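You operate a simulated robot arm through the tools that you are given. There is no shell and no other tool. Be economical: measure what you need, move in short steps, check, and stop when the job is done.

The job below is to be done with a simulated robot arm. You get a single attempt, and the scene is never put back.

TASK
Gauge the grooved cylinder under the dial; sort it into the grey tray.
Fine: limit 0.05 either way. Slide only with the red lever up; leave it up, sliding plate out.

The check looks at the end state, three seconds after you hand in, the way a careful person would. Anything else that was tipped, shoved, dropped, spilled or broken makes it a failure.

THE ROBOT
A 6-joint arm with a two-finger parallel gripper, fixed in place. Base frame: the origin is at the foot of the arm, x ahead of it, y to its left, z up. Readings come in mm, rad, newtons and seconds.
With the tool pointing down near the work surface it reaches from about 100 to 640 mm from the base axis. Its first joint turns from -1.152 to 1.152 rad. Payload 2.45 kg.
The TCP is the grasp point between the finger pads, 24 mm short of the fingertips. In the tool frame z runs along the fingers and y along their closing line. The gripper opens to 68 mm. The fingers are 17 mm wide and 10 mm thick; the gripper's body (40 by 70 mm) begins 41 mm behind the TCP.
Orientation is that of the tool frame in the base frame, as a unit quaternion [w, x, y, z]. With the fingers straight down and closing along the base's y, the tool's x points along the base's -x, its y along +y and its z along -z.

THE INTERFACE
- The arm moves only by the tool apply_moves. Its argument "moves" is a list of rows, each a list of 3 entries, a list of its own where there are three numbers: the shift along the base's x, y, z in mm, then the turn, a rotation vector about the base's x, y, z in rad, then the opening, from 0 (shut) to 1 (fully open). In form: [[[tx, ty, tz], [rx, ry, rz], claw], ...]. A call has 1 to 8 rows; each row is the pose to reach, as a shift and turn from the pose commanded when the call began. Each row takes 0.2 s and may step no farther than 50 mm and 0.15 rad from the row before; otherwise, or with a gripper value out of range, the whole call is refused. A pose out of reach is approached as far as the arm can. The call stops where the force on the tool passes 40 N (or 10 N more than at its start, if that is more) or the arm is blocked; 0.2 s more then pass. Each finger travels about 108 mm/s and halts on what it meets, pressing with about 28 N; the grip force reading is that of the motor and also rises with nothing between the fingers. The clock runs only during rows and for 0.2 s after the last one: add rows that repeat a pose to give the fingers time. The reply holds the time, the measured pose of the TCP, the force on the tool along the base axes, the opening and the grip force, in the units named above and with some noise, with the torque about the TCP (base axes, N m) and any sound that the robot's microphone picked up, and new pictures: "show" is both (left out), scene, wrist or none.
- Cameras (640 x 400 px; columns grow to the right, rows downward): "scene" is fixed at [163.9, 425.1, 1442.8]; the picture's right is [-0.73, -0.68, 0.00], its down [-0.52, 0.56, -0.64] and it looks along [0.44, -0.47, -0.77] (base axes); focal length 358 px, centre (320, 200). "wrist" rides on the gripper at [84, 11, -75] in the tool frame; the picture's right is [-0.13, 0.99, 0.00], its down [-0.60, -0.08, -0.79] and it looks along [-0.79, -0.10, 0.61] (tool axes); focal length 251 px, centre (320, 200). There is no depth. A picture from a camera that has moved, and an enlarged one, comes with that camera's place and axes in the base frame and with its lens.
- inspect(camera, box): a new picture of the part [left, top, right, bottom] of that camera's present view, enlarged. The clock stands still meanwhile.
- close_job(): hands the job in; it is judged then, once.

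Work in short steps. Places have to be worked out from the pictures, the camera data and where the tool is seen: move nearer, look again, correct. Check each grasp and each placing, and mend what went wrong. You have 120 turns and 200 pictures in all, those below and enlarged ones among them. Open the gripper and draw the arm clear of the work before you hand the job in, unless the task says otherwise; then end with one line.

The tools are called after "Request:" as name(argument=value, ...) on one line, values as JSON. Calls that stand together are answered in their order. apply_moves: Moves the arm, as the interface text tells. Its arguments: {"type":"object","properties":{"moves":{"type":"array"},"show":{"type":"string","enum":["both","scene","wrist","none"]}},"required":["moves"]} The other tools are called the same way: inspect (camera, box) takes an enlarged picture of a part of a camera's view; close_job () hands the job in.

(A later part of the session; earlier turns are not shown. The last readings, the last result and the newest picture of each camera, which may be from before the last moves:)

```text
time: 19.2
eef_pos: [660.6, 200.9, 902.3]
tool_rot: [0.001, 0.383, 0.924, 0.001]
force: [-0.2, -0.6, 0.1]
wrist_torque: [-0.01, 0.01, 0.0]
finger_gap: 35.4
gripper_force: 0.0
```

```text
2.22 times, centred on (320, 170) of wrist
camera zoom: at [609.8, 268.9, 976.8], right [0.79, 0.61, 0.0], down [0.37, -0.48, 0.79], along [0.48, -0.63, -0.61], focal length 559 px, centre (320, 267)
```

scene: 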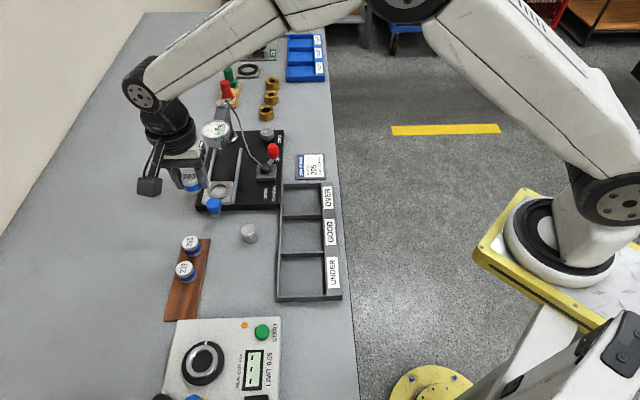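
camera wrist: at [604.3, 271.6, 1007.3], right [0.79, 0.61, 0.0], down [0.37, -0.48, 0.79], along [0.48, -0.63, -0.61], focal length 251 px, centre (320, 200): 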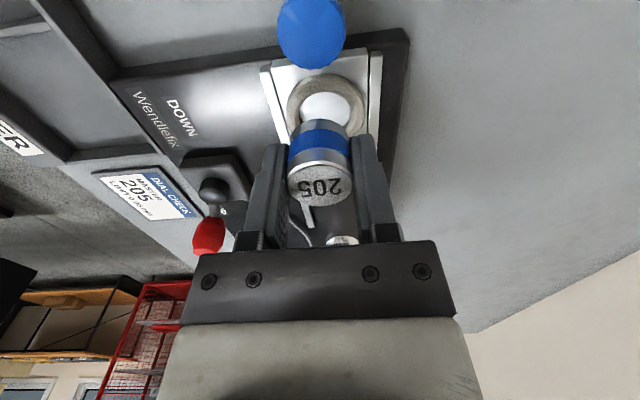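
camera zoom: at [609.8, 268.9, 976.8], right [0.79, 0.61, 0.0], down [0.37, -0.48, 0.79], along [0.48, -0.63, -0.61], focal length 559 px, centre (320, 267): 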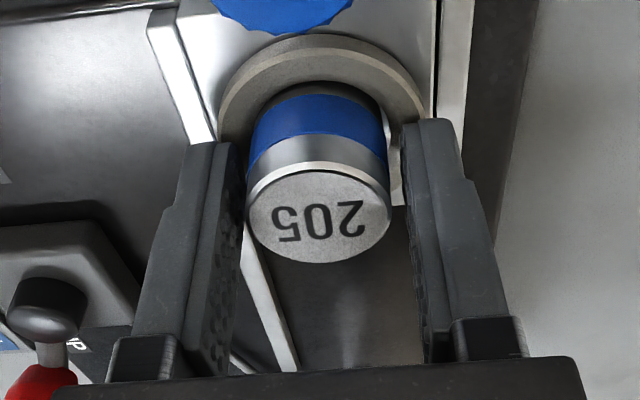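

A row was too long; I repeat with smaller steps, centring first and rising straight up before backing away.

Request:
apply_moves(moves=[[[-0.9, -0.9, 0], [0, 0, 0], 0.62], [[-1, -1, 20], [0, 0, 0], 0.62], [[-1, -1, 60], [0, 0, 0], 0.8], [[-20, 18, 90], [0, 0, 0], 1], [[-45, 43, 110], [0, 0, 0], 1], [[-70, 70, 120], [0, 0, 0], 1]])

Request:
inspect(camera="scene", box=[190, 100, 290, 220])

Request:
inspect(camera="wrist", box=[200, 80, 480, 260])

```text
time: 20.6
eef_pos: [592.3, 272.5, 1026.8]
tool_rot: [0.0, 0.383, 0.924, 0.0]
force: [0.2, 0.5, -0.3]
wrist_torque: [0.02, -0.02, 0.02]
finger_gap: 67.9
gripper_force: 0.1
camera wrist: at [540.8, 340.3, 1100.3], right [0.79, 0.61, 0.0], down [0.37, -0.48, 0.79], along [0.48, -0.63, -0.61], focal length 251 px, centre (320, 200)
```

scene: 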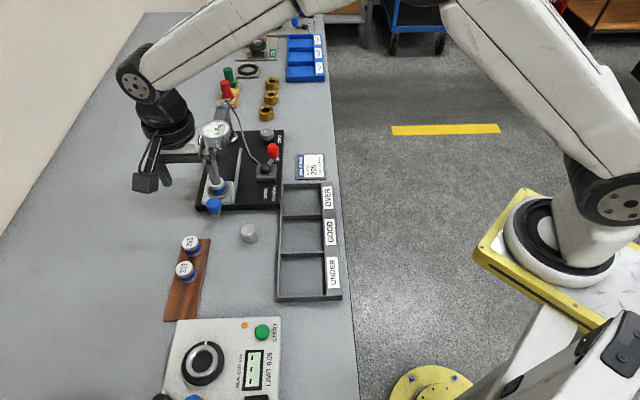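
wrist: 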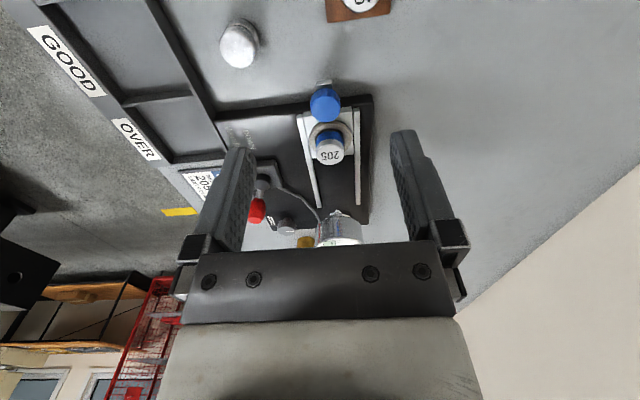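

```text
3.33 times, centred on (240, 160) of scene
camera zoom: at [163.9, 425.1, 1442.8], right [-0.73, -0.68, 0.0], down [-0.52, 0.56, -0.64], along [0.44, -0.47, -0.77], focal length 1194 px, centre (587, 333)
```

zoom: 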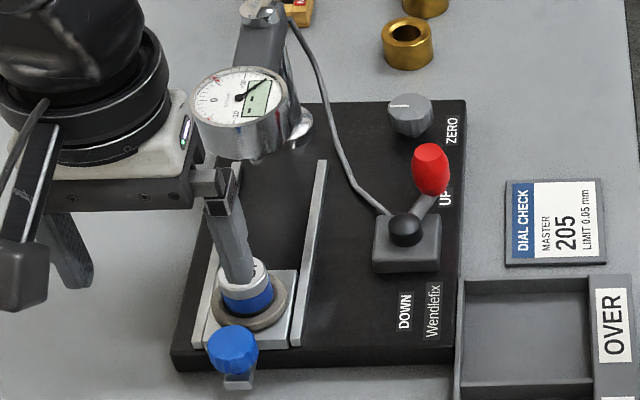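

```text
2.22 times, centred on (340, 170) of wrist
camera zoom: at [540.8, 340.3, 1100.3], right [0.79, 0.61, 0.0], down [0.37, -0.48, 0.79], along [0.48, -0.63, -0.61], focal length 559 px, centre (276, 267)
```

zoom: 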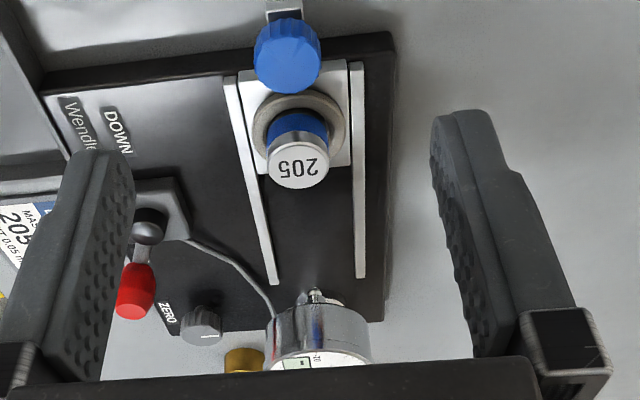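

The spindle tip triangulates to about (713,150,922), i.e. ~73 mm of slide. I'll grip the blue knob across the slide with the tool leaned back ~0.45 rad so the gripper body stays clear of the dial; first tilt at height and look.

Request:
apply_moves(moves=[[[0, 0, -10], [-0.08, -0.08, 0], 1], [[-5, 5, -25], [-0.16, -0.16, 0], 1], [[-10, 10, -40], [-0.24, -0.24, 0], 1], [[-10, 10, -55], [-0.318, -0.318, 0], 1]])

Request:
inspect(camera="wrist", box=[220, 80, 420, 260])

```text
time: 21.6
eef_pos: [581.3, 281.4, 969.5]
tool_rot: [0.207, 0.373, 0.9, -0.086]
force: [-0.5, 0.2, -0.7]
wrist_torque: [0.0, 0.03, -0.03]
finger_gap: 67.9
gripper_force: 0.2
camera wrist: at [512.5, 365.7, 998.9], right [0.78, 0.62, 0.06], down [0.08, -0.2, 0.98], along [0.62, -0.76, -0.21], focal length 251 px, centre (320, 200)
```

scene: 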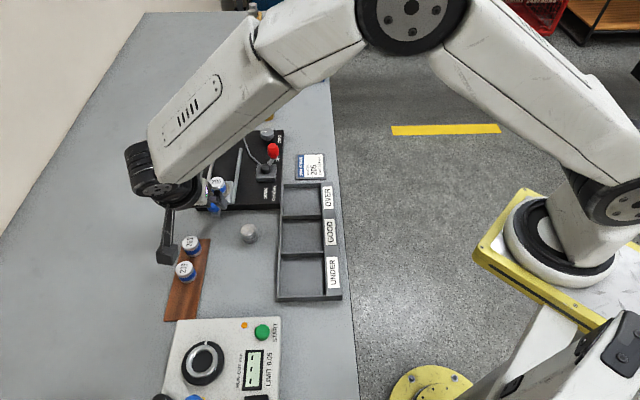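
wrist: 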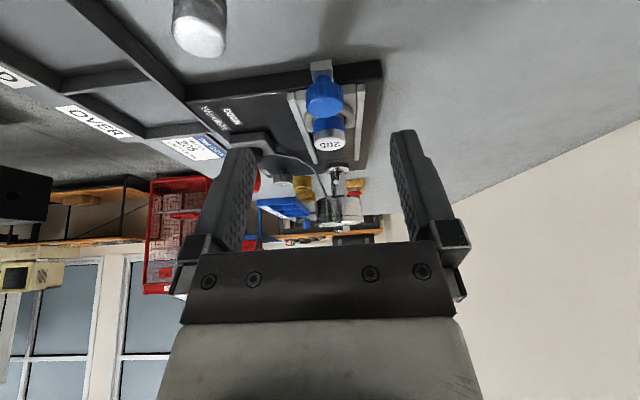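

```text
2.22 times, centred on (320, 170) of wrist
camera zoom: at [512.5, 365.7, 998.9], right [0.78, 0.62, 0.06], down [0.08, -0.2, 0.98], along [0.62, -0.76, -0.21], focal length 559 px, centre (320, 267)
```

zoom: 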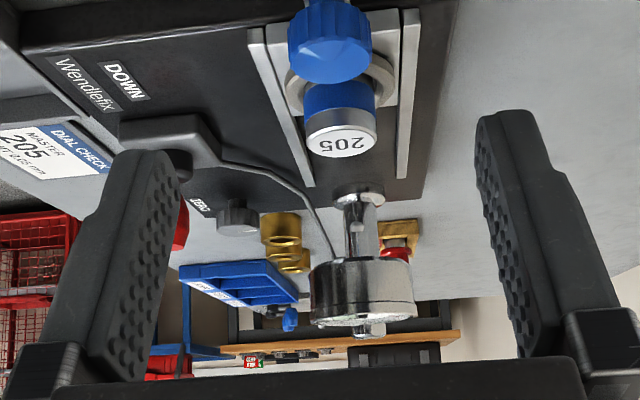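

Knob centre ≈(626,236,882), about 29 mm across. I'll bring the tilted, open gripper above it, then lower so the pads straddle it (TCP ≈ 623,240,893).

Request:
apply_moves(moves=[[[20, -20, -15], [0, 0, 0], 1], [[41.5, -41.4, -30], [0, 0, 0], 1], [[41.5, -41.4, -55], [0, 0, 0], 1], [[41.5, -41.4, -67], [0, 0, 0], 1]])

Request:
inspect(camera="scene", box=[180, 150, 260, 230])

```text
time: 22.6
eef_pos: [623.3, 238.5, 900.0]
tool_rot: [0.206, 0.373, 0.901, -0.086]
force: [1.0, 0.5, 0.9]
wrist_torque: [-0.03, -0.02, 0.01]
finger_gap: 68.0
gripper_force: 0.2
camera wrist: at [554.3, 324.1, 930.6], right [0.78, 0.62, 0.06], down [0.08, -0.2, 0.98], along [0.62, -0.76, -0.21], focal length 251 px, centre (320, 200)
```

scene: 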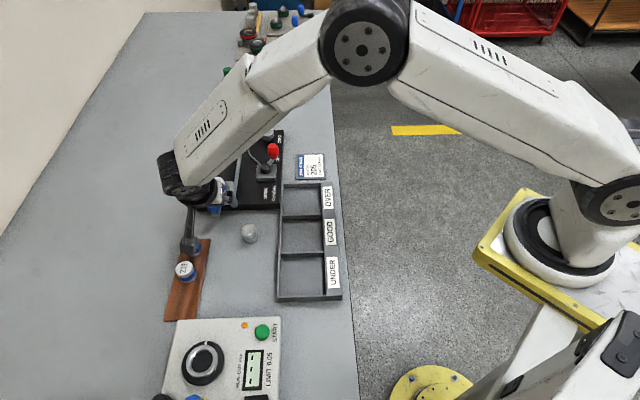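
wrist: 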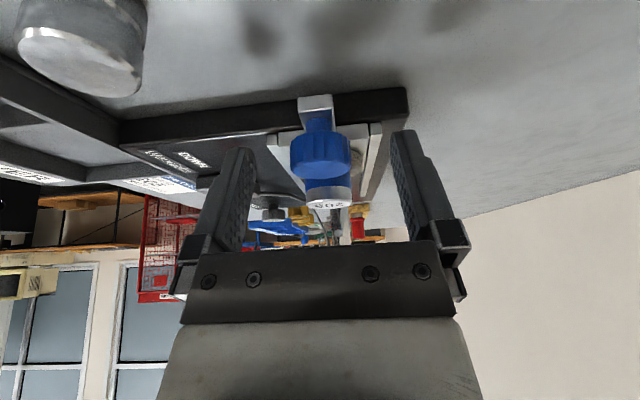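

```text
5.00 times, centred on (220, 190) of scene
camera zoom: at [163.9, 425.1, 1442.8], right [-0.73, -0.68, 0.0], down [-0.52, 0.56, -0.64], along [0.44, -0.47, -0.77], focal length 1791 px, centre (820, 250)
```

zoom: 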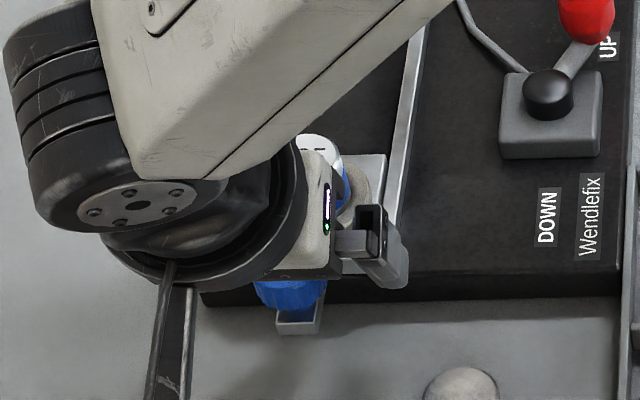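

Well centred on the knob. I'll lower another 8 mm and close on it.

Request:
apply_moves(moves=[[[0, 0, -5], [0, 0, 0], 1], [[0, 0, -9], [0, 0, 0], 1], [[0, 0, -9], [0, 0, 0], 0.6], [[0, 0, -9], [0, 0, 0], 0.3], [[0, 0, -9], [0, 0, 0], 0.3]], show="wrist")

```text
time: 23.8
eef_pos: [622.1, 239.3, 892.7]
tool_rot: [0.207, 0.373, 0.901, -0.085]
force: [4.9, 3.7, -3.0]
wrist_torque: [-0.02, -0.01, -0.06]
finger_gap: 27.8
gripper_force: 42.5
camera wrist: at [554.6, 324.5, 922.7], right [0.78, 0.62, 0.06], down [0.08, -0.2, 0.98], along [0.62, -0.76, -0.21], focal length 251 px, centre (320, 200)
```

wrist: 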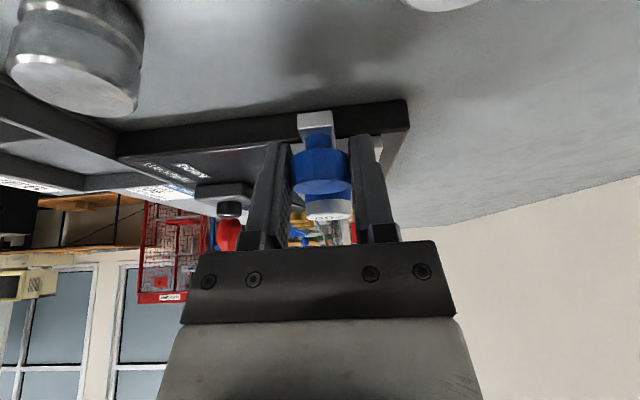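

Knob gripped at 27.8 mm. Lever is up; I'll slide the plate in along (1,−1) in small steps and watch the side force.

Request:
apply_moves(moves=[[[5, -5, 0], [0, 0, 0], 0.3], [[10, -10, 0], [0, 0, 0], 0.3], [[15, -15, 0], [0, 0, 0], 0.3], [[20, -20, 0], [0, 0, 0], 0.3]])

```text
time: 24.8
eef_pos: [642.8, 218.7, 893.2]
tool_rot: [0.207, 0.373, 0.9, -0.085]
force: [4.0, 4.4, -2.9]
wrist_torque: [0.24, 0.83, 0.15]
finger_gap: 27.8
gripper_force: 42.3
camera wrist: at [574.4, 304.8, 922.7], right [0.78, 0.62, 0.06], down [0.08, -0.2, 0.98], along [0.62, -0.76, -0.21], focal length 251 px, centre (320, 200)
```

scene: 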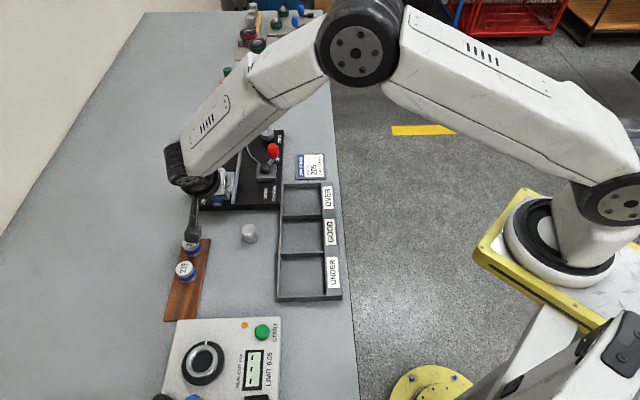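
wrist: 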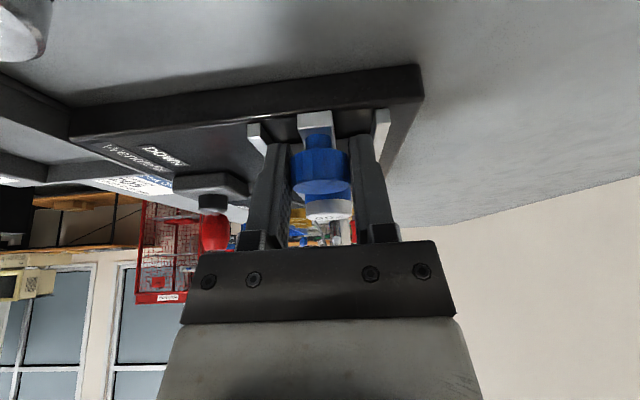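

Sliding smoothly. Continuing in.

Request:
apply_moves(moves=[[[5, -5, 0], [0, 0, 0], 0.3], [[10, -10, 0], [0, 0, 0], 0.3], [[15, -15, 0], [0, 0, 0], 0.3], [[20, -20, 0], [0, 0, 0], 0.3], [[24, -24, 0], [0, 0, 0], 0.3]])

Request:
inspect(camera="wrist", box=[260, 120, 400, 260])

Request:
inspect(camera="scene", box=[180, 100, 280, 220])

```text
time: 26.0
eef_pos: [667.3, 195.5, 893.0]
tool_rot: [0.206, 0.373, 0.9, -0.086]
force: [1.9, 2.5, -5.1]
wrist_torque: [-0.25, -0.55, 0.04]
finger_gap: 27.8
gripper_force: 42.7
camera wrist: at [598.5, 280.8, 922.7], right [0.78, 0.62, 0.06], down [0.09, -0.2, 0.98], along [0.61, -0.76, -0.21], focal length 251 px, centre (320, 200)
```

scene: 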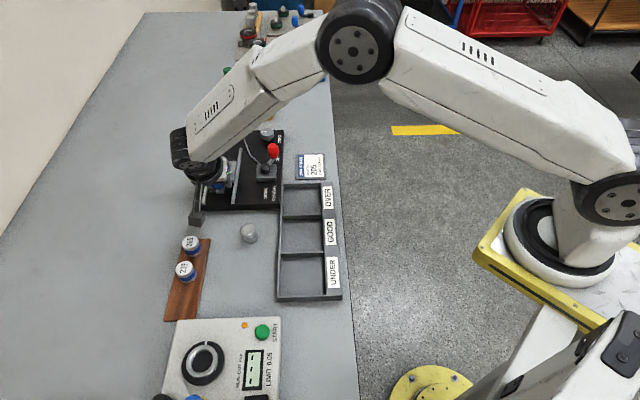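
wrist: 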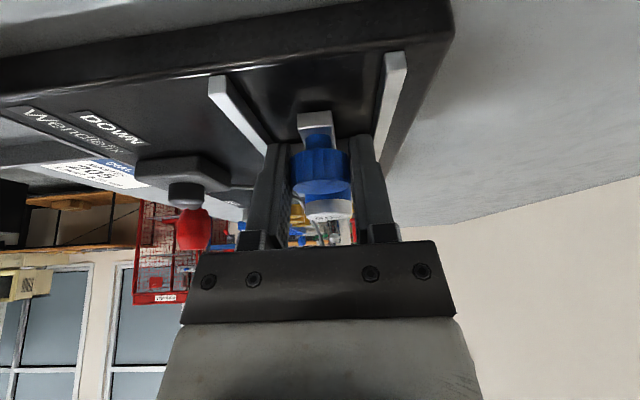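

```text
2.86 times, centred on (330, 190) of wrist
camera zoom: at [598.5, 280.8, 922.7], right [0.78, 0.62, 0.06], down [0.09, -0.2, 0.98], along [0.61, -0.76, -0.21], focal length 718 px, centre (291, 229)
```

zoom: 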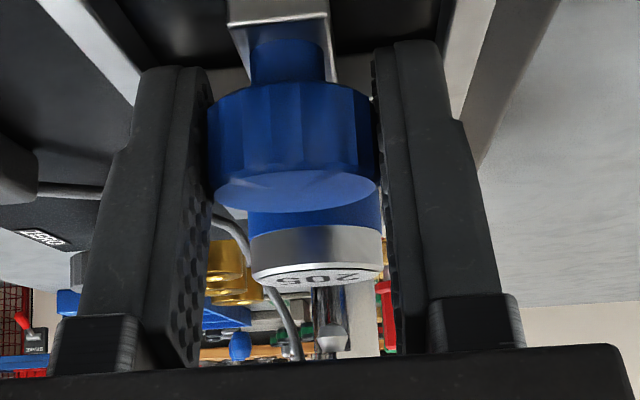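

```text
3.33 times, centred on (230, 160) of scene
camera zoom: at [164.0, 425.2, 1442.7], right [-0.73, -0.68, 0.0], down [-0.52, 0.56, -0.64], along [0.44, -0.47, -0.77], focal length 1194 px, centre (620, 333)
```

zoom: 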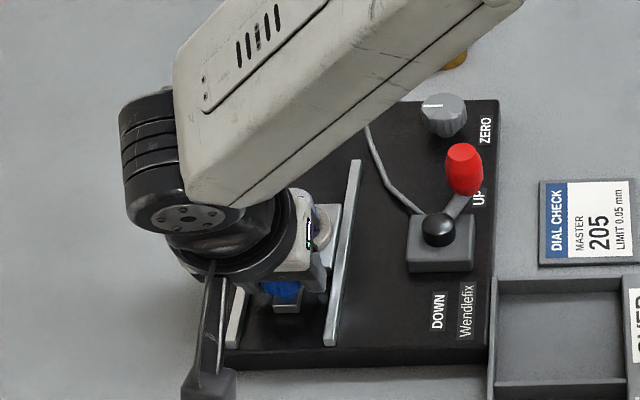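

62 mm so far; continuing gently in until the stop.

Request:
apply_moves(moves=[[[2, -2, 0], [0, 0, 0], 0.3], [[4, -4, 0], [0, 0, 0], 0.3], [[6, -6, 0], [0, 0, 0], 0.3], [[8, -8, 0], [0, 0, 0], 0.3], [[10, -10, 0], [0, 0, 0], 0.3], [[12, -12, 0], [0, 0, 0], 0.3]], show="wrist")

Request:
inspect(camera="wrist", box=[260, 120, 400, 260])

```text
time: 27.4
eef_pos: [677.9, 184.0, 892.3]
tool_rot: [0.206, 0.373, 0.901, -0.085]
force: [-0.1, 2.0, -2.3]
wrist_torque: [0.06, -0.51, 0.14]
finger_gap: 27.9
gripper_force: 42.6
camera wrist: at [610.3, 269.0, 922.7], right [0.78, 0.62, 0.06], down [0.09, -0.2, 0.98], along [0.61, -0.76, -0.21], focal length 251 px, centre (320, 200)
```

wrist: 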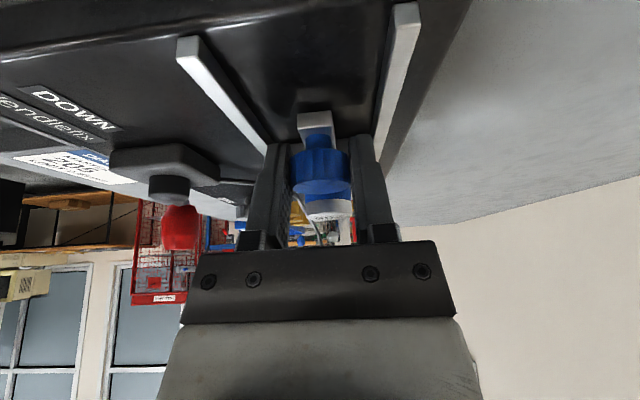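

```text
2.86 times, centred on (330, 190) of wrist
camera zoom: at [610.3, 269.0, 922.7], right [0.78, 0.62, 0.06], down [0.09, -0.2, 0.98], along [0.61, -0.76, -0.21], focal length 718 px, centre (291, 229)
```

zoom: 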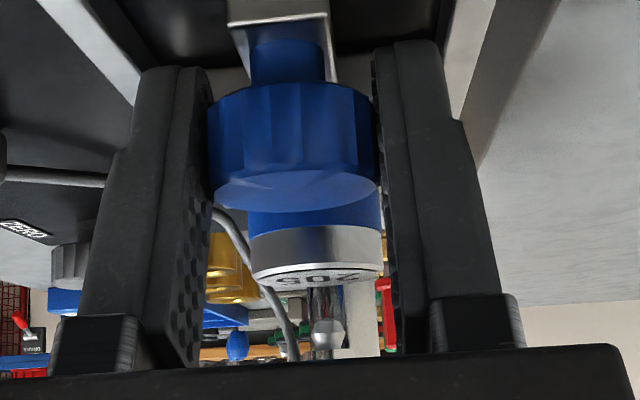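

No stop after ~79 mm of travel. I'll zoom on the spindle over the master before going on.

Request:
inspect(camera="wrist", box=[300, 190, 360, 250])

Request:
inspect(camera="scene", box=[195, 120, 245, 220])

```text
6.67 times, centred on (330, 220) of wrist
camera zoom: at [610.3, 269.0, 922.7], right [0.78, 0.62, 0.06], down [0.09, -0.2, 0.98], along [0.61, -0.76, -0.21], focal length 1676 px, centre (253, 67)
```

zoom: 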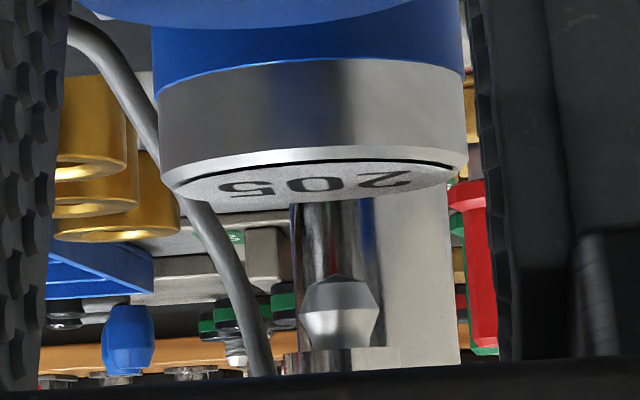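

```text
4.00 times, centred on (220, 170) of scene
camera zoom: at [164.0, 425.2, 1442.7], right [-0.73, -0.68, 0.0], down [-0.52, 0.56, -0.64], along [0.44, -0.47, -0.77], focal length 1433 px, centre (720, 320)
```

zoom: 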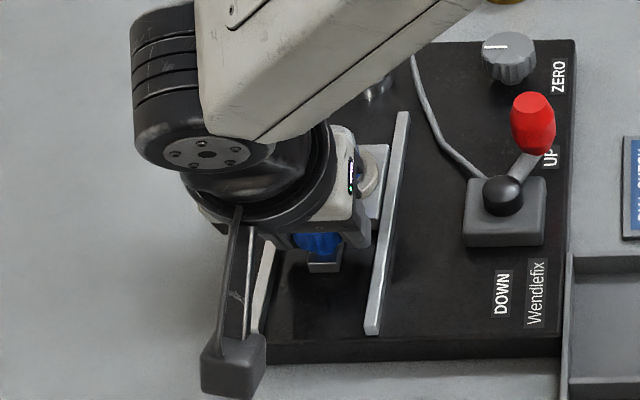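

A better fix from the near-horizontal ray puts the spindle at slide distance ≈90 mm, so ~11 mm remain. Continuing in small steps toward the stop.

Request:
apply_moves(moves=[[[2, -2, 0], [0, 0, 0], 0.3], [[4, -4, 0], [0, 0, 0], 0.3], [[6, -6, 0], [0, 0, 0], 0.3], [[8, -8, 0], [0, 0, 0], 0.3], [[9, -9, 0], [0, 0, 0], 0.3]], show="none")

Request:
inspect(camera="wrist", box=[300, 190, 360, 250])

```text
time: 28.6
eef_pos: [686.3, 174.7, 893.3]
tool_rot: [0.205, 0.373, 0.901, -0.086]
force: [-12.3, 6.8, 2.3]
wrist_torque: [-0.23, -0.7, -0.14]
finger_gap: 27.7
gripper_force: 42.3
```

```text
6.67 times, centred on (330, 220) of wrist
camera zoom: at [618.3, 260.9, 922.7], right [0.78, 0.62, 0.06], down [0.09, -0.2, 0.98], along [0.62, -0.76, -0.21], focal length 1676 px, centre (253, 67)
```

zoom: 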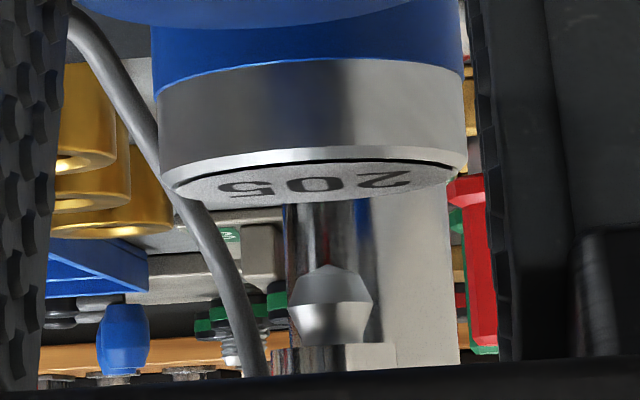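

The stop is reached at ~91 mm with about 13 N resistance. I'll relax slightly, open just a little (rails are beside the fingers), and withdraw up and back along the tool axis.

Request:
apply_moves(moves=[[[-0.7, 0.7, 0], [0, 0, 0], 0.3], [[-0.7, 0.7, 0], [0, 0, 0], 0.46], [[-0.7, 0.7, 0], [0, 0, 0], 0.46], [[-5, 5, 12], [0, 0, 0], 0.46], [[-15, 15, 35], [0, 0, 0], 0.6], [[-35, 35, 60], [0, 0, 0], 1], [[-55, 55, 85], [0, 0, 0], 1]])

Request:
inspect(camera="scene", box=[190, 90, 290, 220])

Request:
inspect(camera="wrist", box=[240, 90, 400, 250])

```text
time: 30.2
eef_pos: [632.4, 229.2, 975.7]
tool_rot: [0.206, 0.373, 0.901, -0.087]
force: [-0.3, 0.3, -1.0]
wrist_torque: [0.01, -0.01, -0.02]
finger_gap: 67.8
gripper_force: 0.1
camera wrist: at [563.8, 314.9, 1006.8], right [0.78, 0.62, 0.06], down [0.09, -0.2, 0.98], along [0.61, -0.76, -0.21], focal length 251 px, centre (320, 200)
```

scene: 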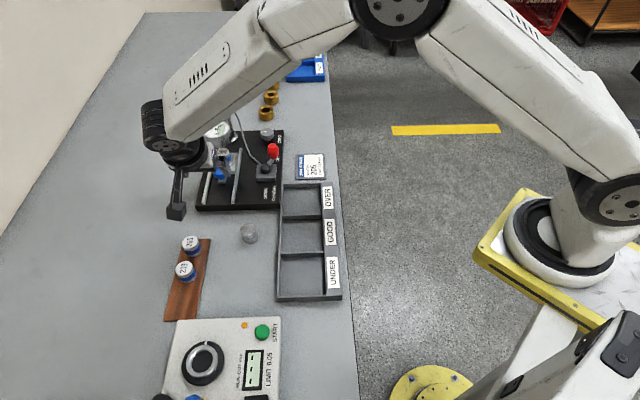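
wrist: 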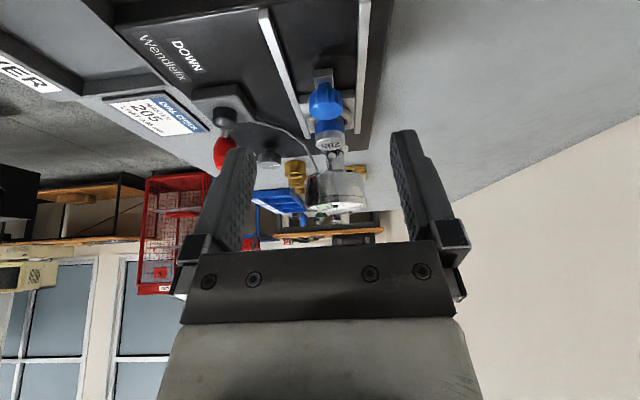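

```text
3.08 times, centred on (240, 155) of scene
camera zoom: at [163.9, 425.1, 1442.8], right [-0.73, -0.68, 0.0], down [-0.52, 0.56, -0.64], along [0.44, -0.47, -0.77], focal length 1102 px, centre (566, 338)
```

zoom: 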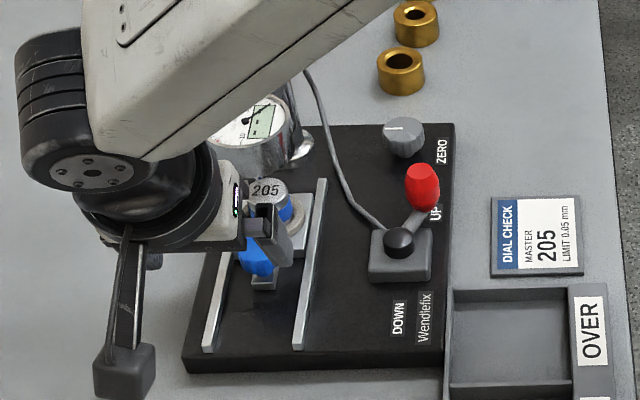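

```text
2.50 times, centred on (320, 170) of wrist
camera zoom: at [563.8, 314.9, 1006.8], right [0.78, 0.62, 0.06], down [0.09, -0.2, 0.98], along [0.61, -0.76, -0.21], focal length 629 px, centre (320, 275)
```

zoom: 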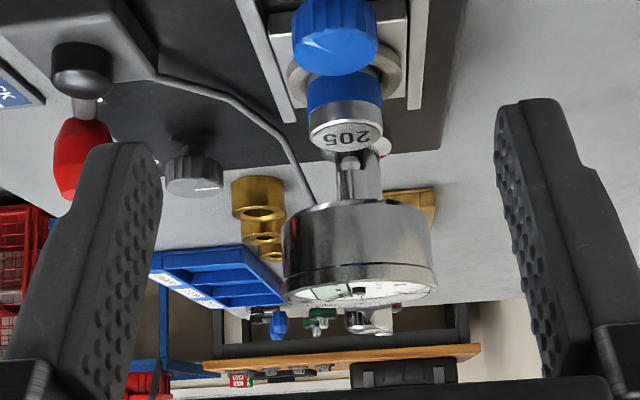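

The plate is in with the master under the dial. Now the red lever (ball pivot ≈(631,98), handle ≈(642,64,901)); I need to learn how it swings, so I zoom on it.

Request:
inspect(camera="scene", box=[250, 135, 290, 195])

Request:
inspect(camera="wrist", box=[190, 70, 280, 180])

```text
6.67 times, centred on (270, 165) of scene
camera zoom: at [163.9, 425.1, 1442.8], right [-0.73, -0.68, 0.0], down [-0.52, 0.56, -0.64], along [0.44, -0.47, -0.77], focal length 2388 px, centre (653, 433)
```

zoom: 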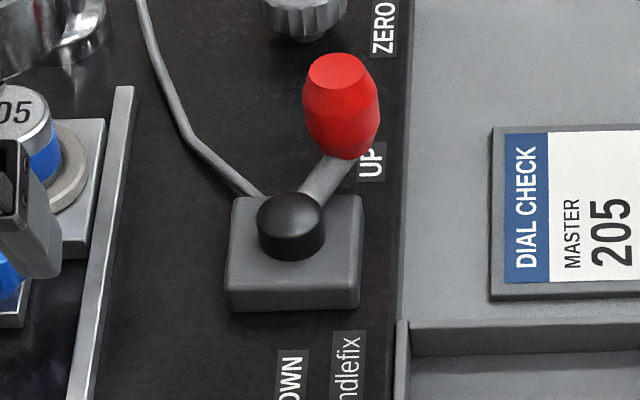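

```text
3.64 times, centred on (235, 125) of wrist
camera zoom: at [563.8, 314.9, 1006.8], right [0.78, 0.62, 0.06], down [0.09, -0.2, 0.98], along [0.61, -0.76, -0.21], focal length 914 px, centre (629, 473)
```

zoom: 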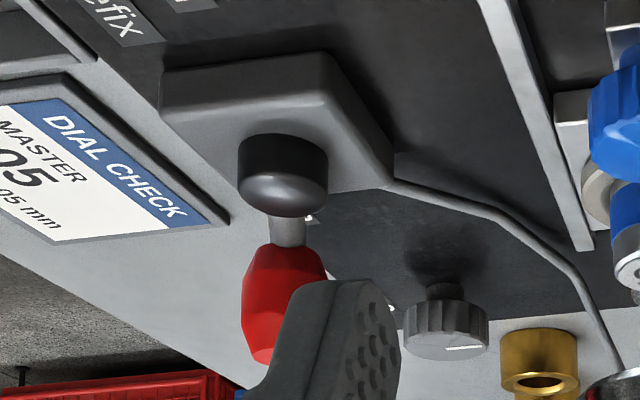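

The black hub is a vertical pivot with a crank arm (~37 mm) carrying an upright red handle, so the lever sweeps horizontally from UP to DOWN. I'll untilt the tool and move above the handle, keeping clear of the dial.

Request:
apply_moves(moves=[[[-10, -30, 10], [0.08, 0.08, 0], 1], [[-20, -70, 20], [0.16, 0.16, 0], 1], [[-25, -110, 25], [0.24, 0.24, 0], 1], [[-20, -140, 25], [0.318, 0.318, 0], 1], [[0, -155, 20], [0.318, 0.318, 0], 1], [[-5, -160, 10], [0.318, 0.318, 0], 1]])

Request:
inspect(camera="wrist", box=[220, 60, 420, 260])

Request:
inspect(camera="scene", box=[200, 90, 300, 200])

```text
time: 31.6
eef_pos: [628.9, 69.7, 985.1]
tool_rot: [0.0, 0.383, 0.924, 0.0]
force: [-0.2, -0.5, 0.3]
wrist_torque: [-0.06, 0.01, 0.0]
finger_gap: 68.0
gripper_force: 0.1
camera wrist: at [576.5, 136.8, 1059.8], right [0.79, 0.61, 0.0], down [0.37, -0.48, 0.79], along [0.48, -0.63, -0.61], focal length 251 px, centre (320, 200)
```

scene: 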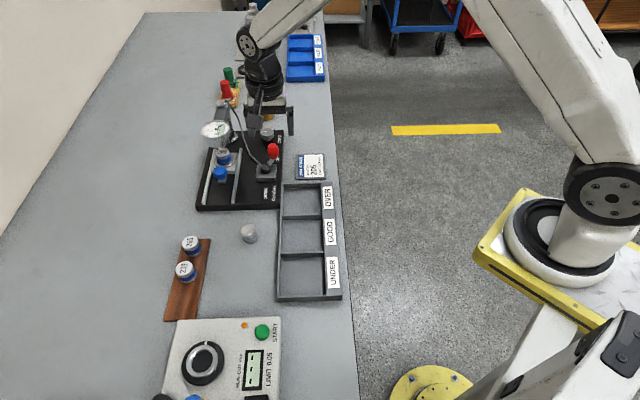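
wrist: 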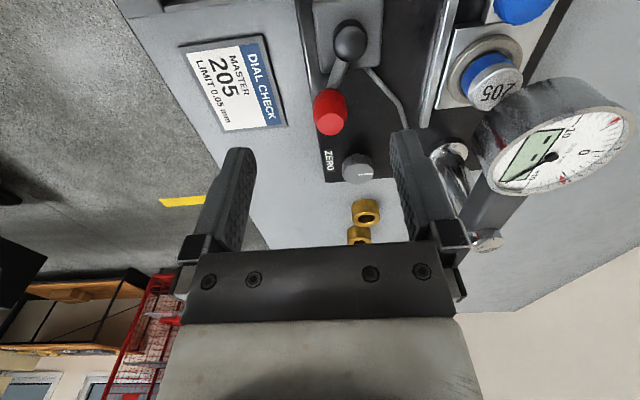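

```text
2.00 times, centred on (320, 160) of wrist
camera zoom: at [576.5, 136.8, 1059.8], right [0.79, 0.61, 0.0], down [0.37, -0.48, 0.79], along [0.48, -0.63, -0.61], focal length 503 px, centre (320, 280)
```

zoom: 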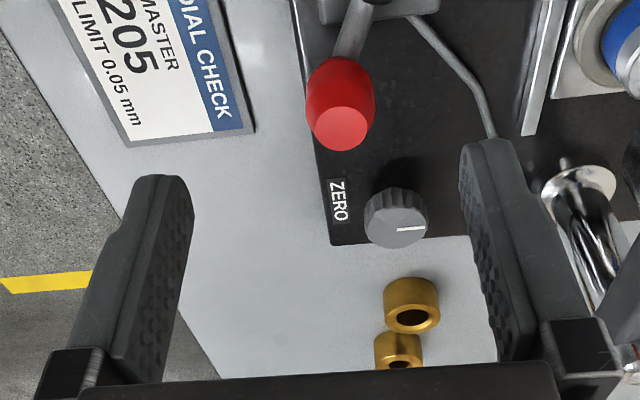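

```text
3.64 times, centred on (250, 145) of scene
camera zoom: at [163.9, 425.1, 1442.8], right [-0.73, -0.68, 0.0], down [-0.52, 0.56, -0.64], along [0.44, -0.47, -0.77], focal length 1302 px, centre (574, 400)
```

zoom: 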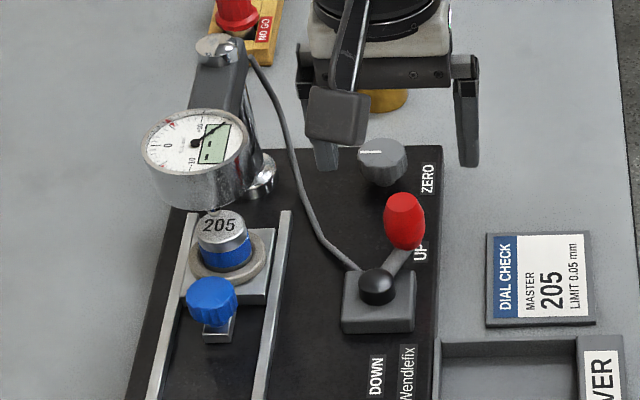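

The handle top is at about (644,58,915). I'll position over it and descend partway for a check.

Request:
apply_moves(moves=[[[15.8, -11.3, 0], [0, 0, 0], 1], [[15.8, -11.3, -40], [0, 0, 0], 1]], show="none")

Request:
inspect(camera="wrist", box=[220, 60, 420, 260])

Request:
inspect(camera="scene", box=[240, 110, 300, 190])

```text
time: 32.2
eef_pos: [645.1, 57.3, 947.6]
tool_rot: [0.001, 0.383, 0.924, 0.0]
force: [-0.3, -0.1, 0.4]
wrist_torque: [-0.01, -0.04, -0.01]
finger_gap: 68.0
gripper_force: 0.0
```

```text
2.00 times, centred on (320, 160) of wrist
camera zoom: at [593.5, 125.4, 1022.1], right [0.79, 0.61, 0.0], down [0.37, -0.48, 0.79], along [0.48, -0.63, -0.61], focal length 503 px, centre (320, 280)
```

zoom: 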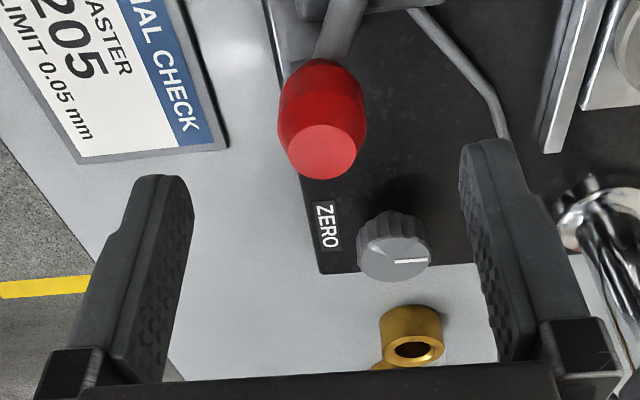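

```text
5.00 times, centred on (270, 150) of scene
camera zoom: at [163.9, 425.1, 1442.8], right [-0.73, -0.68, 0.0], down [-0.52, 0.56, -0.64], along [0.44, -0.47, -0.77], focal length 1791 px, centre (570, 450)
```

zoom: 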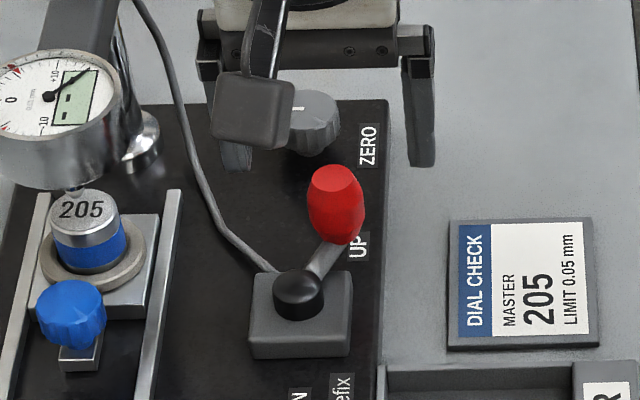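

Aligned over the handle. Lower to TCP z≈917 and grip it.

Request:
apply_moves(moves=[[[0, 0, -20], [0, 0, 0], 1], [[0, 0, -32], [0, 0, 0], 1], [[0, 0, -32], [0, 0, 0], 0.6], [[0, 0, -32], [0, 0, 0], 0.25], [[0, 0, -32], [0, 0, 0], 0.25]], show="wrist")

```text
time: 33.4
eef_pos: [644.5, 58.8, 915.8]
tool_rot: [0.0, 0.383, 0.924, 0.0]
force: [0.8, 1.0, -1.6]
wrist_torque: [-0.06, -0.16, -0.04]
finger_gap: 24.4
gripper_force: 39.7
camera wrist: at [592.8, 126.4, 990.1], right [0.79, 0.61, 0.0], down [0.37, -0.48, 0.79], along [0.48, -0.63, -0.61], focal length 251 px, centre (320, 200)
```

wrist: 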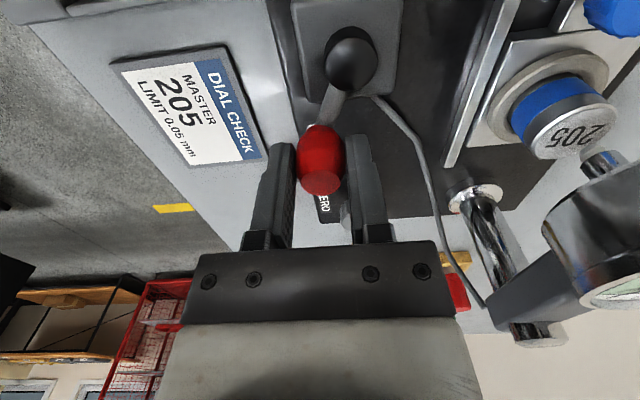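

Handle gripped (24 mm). I'll sweep it along a ~40 mm arc around the hub, clockwise from above, the first 30° while watching force.

Request:
apply_moves(moves=[[[-3.3, -1.2, 0], [0, 0, 0], 0.25], [[-6.6, -2.1, 0], [0, 0, 0], 0.25], [[-10, -2.7, 0], [0, 0, 0], 0.25], [[-13.6, -3.0, 0], [0, 0, 0], 0.25], [[-17, -3.0, 0], [0, 0, 0], 0.25], [[-20.5, -2.7, 0], [0, 0, 0], 0.25]], show="wrist")

```text
time: 34.8
eef_pos: [624.0, 55.9, 915.3]
tool_rot: [0.001, 0.383, 0.924, 0.001]
force: [9.9, 4.3, 0.8]
wrist_torque: [0.07, -0.3, -0.35]
finger_gap: 24.6
gripper_force: 40.4
camera wrist: at [572.5, 124.4, 989.4], right [0.79, 0.61, 0.0], down [0.37, -0.48, 0.79], along [0.48, -0.63, -0.61], focal length 251 px, centre (320, 200)
```

wrist: 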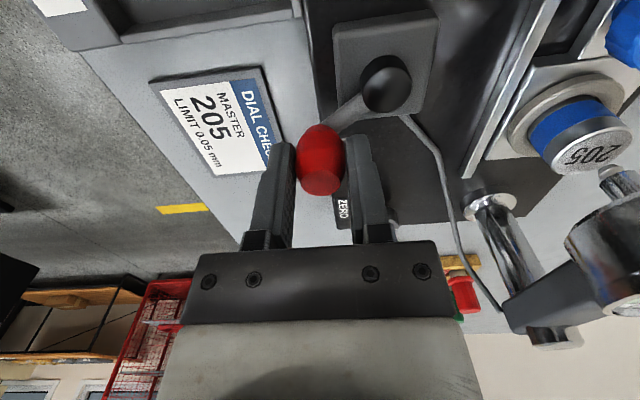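

It moves freely; refined hub ≈(626.5,99), radius ≈43.5. Continue the arc toward DOWN.

Request:
apply_moves(moves=[[[-4.4, 0.4, 0], [0, 0, 0], 0.25], [[-8.8, 1.4, 0], [0, 0, 0], 0.25], [[-13.2, 2.8, 0], [0, 0, 0], 0.25], [[-17.2, 4.6, 0], [0, 0, 0], 0.25], [[-21.2, 6.9, 0], [0, 0, 0], 0.25], [[-24.9, 9.6, 0], [0, 0, 0], 0.25], [[-28.2, 12.6, 0], [0, 0, 0], 0.25], [[-31.3, 16, 0], [0, 0, 0], 0.25]])

```text
time: 36.6
eef_pos: [595.3, 71.4, 916.9]
tool_rot: [0.004, 0.383, 0.924, 0.002]
force: [19.9, 9.3, 1.2]
wrist_torque: [0.22, -0.46, -0.09]
finger_gap: 33.3
gripper_force: 9.3
camera wrist: at [542.6, 139.7, 990.6], right [0.79, 0.61, 0.01], down [0.36, -0.48, 0.8], along [0.49, -0.63, -0.61], focal length 251 px, centre (320, 200)
```

scene: 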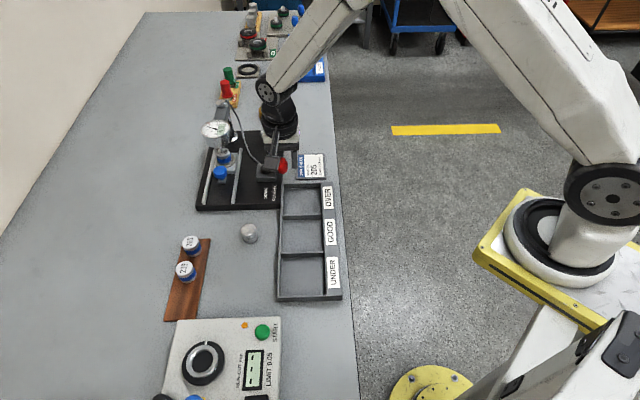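
wrist: 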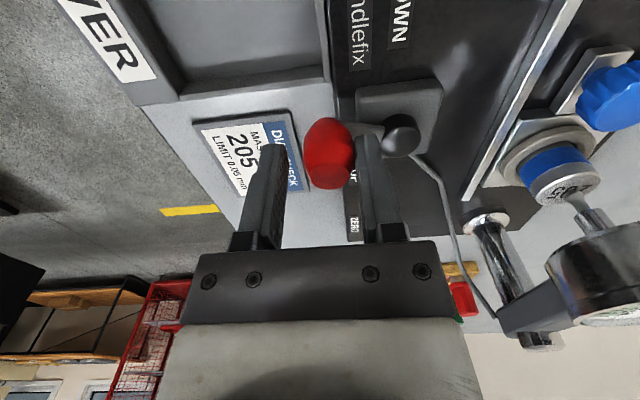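

The +n finger has met the crank arm (gap opened to 33 mm). I'll release, rise, and then push the handle from behind with closed fingers instead.

Request:
apply_moves(moves=[[[2, 1, 0], [0, 0, 0], 0.8], [[2, 1, 0], [0, 0, 0], 1], [[2, 1, 20], [0, 0, 0], 1], [[2, 1, 50], [0, 0, 0], 1]])

Request:
inspect(camera="scene", box=[200, 100, 300, 210])

Request:
inspect(camera="wrist", box=[240, 60, 440, 260])

```text
time: 37.6
eef_pos: [593.4, 73.4, 964.7]
tool_rot: [0.0, 0.383, 0.924, 0.0]
force: [0.3, -0.1, -0.1]
wrist_torque: [0.03, 0.02, 0.02]
finger_gap: 67.9
gripper_force: 0.0
camera wrist: at [542.4, 140.3, 1039.0], right [0.79, 0.61, 0.0], down [0.37, -0.48, 0.79], along [0.48, -0.63, -0.61], focal length 251 px, centre (320, 200)
```

scene: 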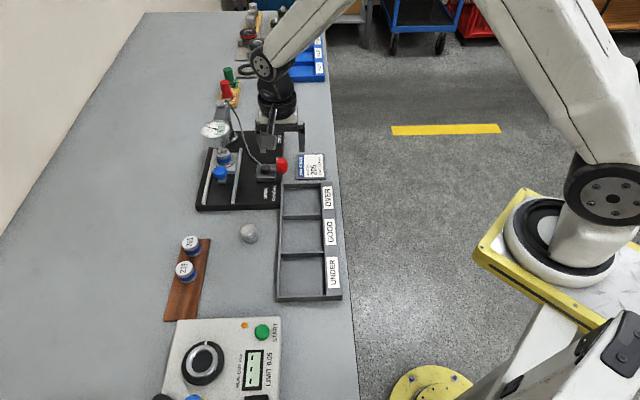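
wrist: 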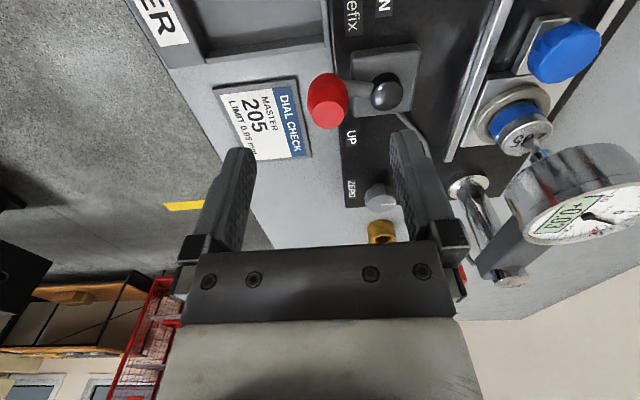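

```text
3.64 times, centred on (250, 155) of scene
camera zoom: at [163.9, 425.1, 1442.8], right [-0.73, -0.68, 0.0], down [-0.52, 0.56, -0.64], along [0.44, -0.47, -0.77], focal length 1302 px, centre (574, 364)
```

zoom: 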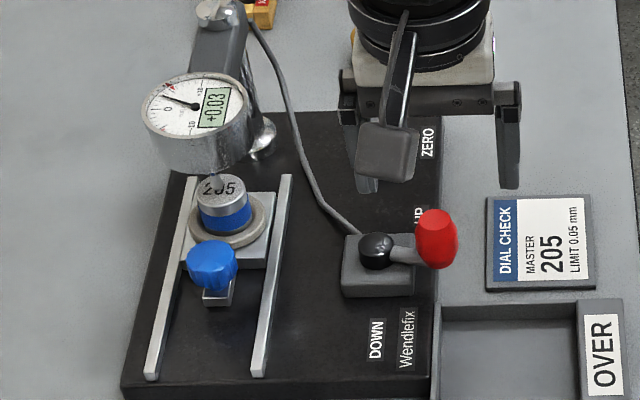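

```text
2.00 times, centred on (340, 160) of wrist
camera zoom: at [542.4, 140.3, 1039.0], right [0.79, 0.61, 0.0], down [0.37, -0.48, 0.79], along [0.48, -0.63, -0.61], focal length 503 px, centre (280, 280)
```

zoom: 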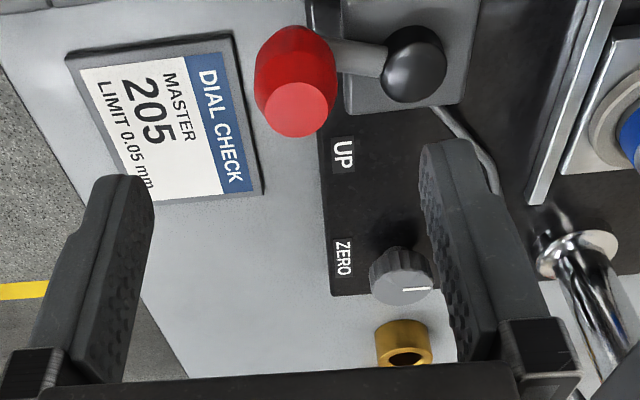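

The dial already reads +0.03 with the spindle down on the 205 master. To be sure the lever is fully DOWN, I'll place closed fingers behind the handle (dial-far side) and push it the rest of the way; first position above and descend.

Request:
apply_moves(moves=[[[22.1, -12.7, 0], [0, 0, 0], 0.3], [[22.1, -12.7, 0], [0, 0, 0], 0], [[22.1, -12.7, -25], [0, 0, 0], 0], [[22.1, -12.7, -52], [0, 0, 0], 0]])

Request:
inspect(camera="scene", box=[200, 100, 300, 210])

```text
time: 38.6
eef_pos: [616.8, 59.7, 912.2]
tool_rot: [0.0, 0.383, 0.924, 0.0]
force: [0.5, -0.3, -0.2]
wrist_torque: [0.0, -0.03, -0.03]
finger_gap: 0.1
gripper_force: 23.9
camera wrist: at [565.2, 127.9, 987.0], right [0.79, 0.61, 0.0], down [0.37, -0.48, 0.79], along [0.48, -0.63, -0.61], focal length 251 px, centre (320, 200)
```

scene: 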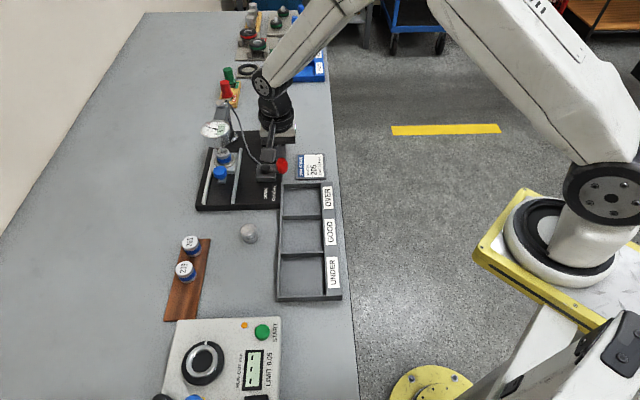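
wrist: 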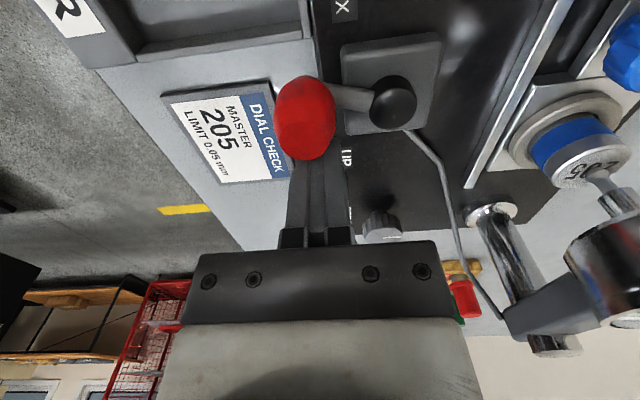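

```text
3.64 times, centred on (250, 155) of scene
camera zoom: at [163.9, 425.1, 1442.8], right [-0.73, -0.68, 0.0], down [-0.52, 0.56, -0.64], along [0.44, -0.47, -0.77], focal length 1302 px, centre (574, 364)
```

zoom: 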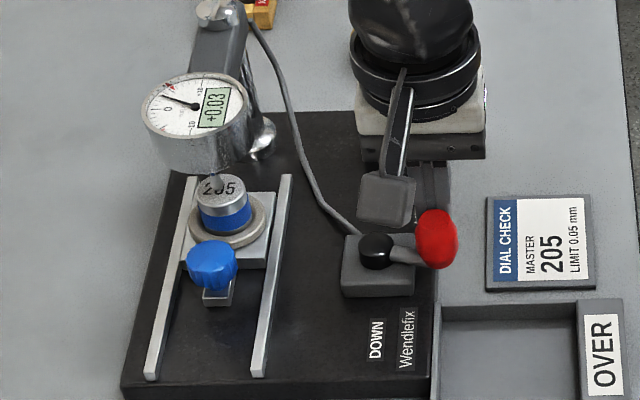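

Fingers are behind the handle. Pushing it along the arc toward DOWN, step by step.

Request:
apply_moves(moves=[[[-4.9, 2.1, 0], [0, 0, 0], 0], [[-10, 5, 0], [0, 0, 0], 0], [[-15.6, 8.5, 0], [0, 0, 0], 0], [[-19, 12.7, 0], [0, 0, 0], 0], [[-22.6, 17, 0], [0, 0, 0], 0], [[-25.5, 22, 0], [0, 0, 0], 0], [[-28.3, 26.9, 0], [0, 0, 0], 0]])

Request:
inspect(camera="scene", box=[200, 100, 300, 210])

```text
time: 40.2
eef_pos: [587.1, 86.0, 911.4]
tool_rot: [0.0, 0.384, 0.923, -0.001]
force: [0.4, -13.7, 2.6]
wrist_torque: [-0.11, -0.05, 0.01]
finger_gap: 0.3
gripper_force: 23.9
camera wrist: at [536.2, 153.9, 987.1], right [0.79, 0.61, 0.0], down [0.37, -0.48, 0.79], along [0.48, -0.63, -0.61], focal length 251 px, centre (320, 200)
```

scene: 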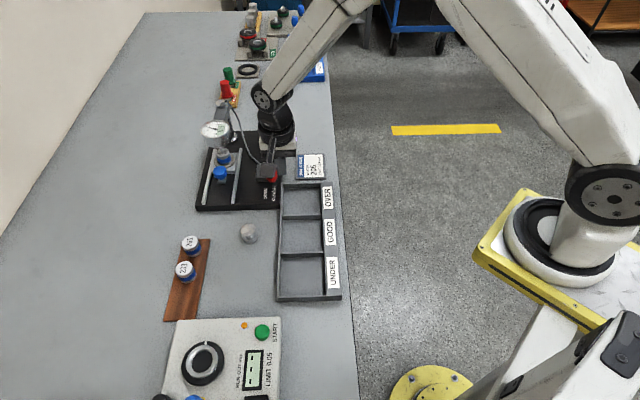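
wrist: 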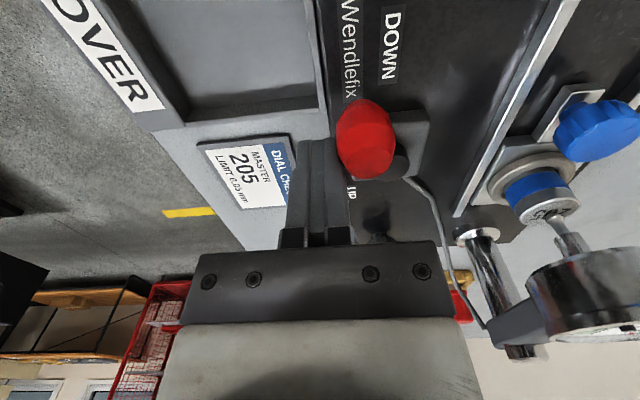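

```text
3.64 times, centred on (250, 155) of scene
camera zoom: at [163.9, 424.8, 1442.9], right [-0.73, -0.68, 0.0], down [-0.52, 0.56, -0.64], along [0.44, -0.47, -0.77], focal length 1302 px, centre (574, 364)
```

zoom: 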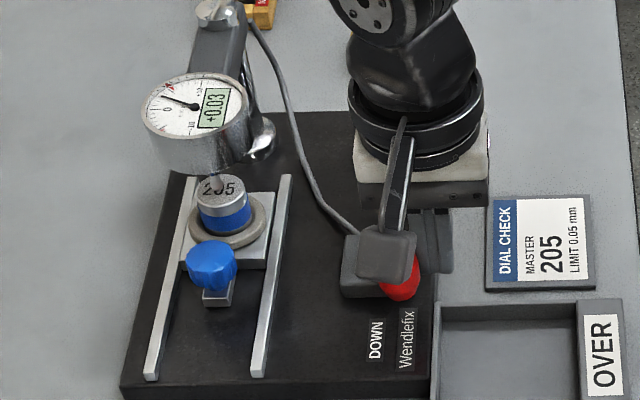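

Reading stays +0.03. One more small push to confirm it is at the DOWN stop, with a close look at the dial.

Request:
apply_moves(moves=[[[-1.5, 3.5, 0], [0, 0, 0], 0], [[-2, 6, 0], [0, 0, 0], 0]], show="none")

Request:
inspect(camera="scene", box=[205, 110, 235, 140])

```text
time: 40.8
eef_pos: [584.7, 87.5, 912.8]
tool_rot: [-0.002, 0.386, 0.923, -0.003]
force: [-1.3, -8.1, 3.7]
wrist_torque: [-0.09, 0.01, -0.02]
finger_gap: 0.1
gripper_force: 23.2
stopped in row 2: the force on the tool passed its limit at 41 N (the readings are from after the stop); the commanded pose is now the measured one
```

```text
13.33 times, centred on (220, 125) of scene
camera zoom: at [163.7, 425.0, 1442.8], right [-0.73, -0.68, 0.0], down [-0.52, 0.56, -0.64], along [0.44, -0.47, -0.77], focal length 4776 px, centre (1653, 1200)
```

zoom: 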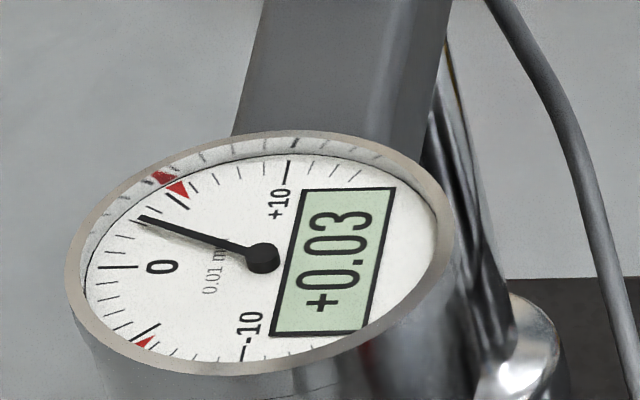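

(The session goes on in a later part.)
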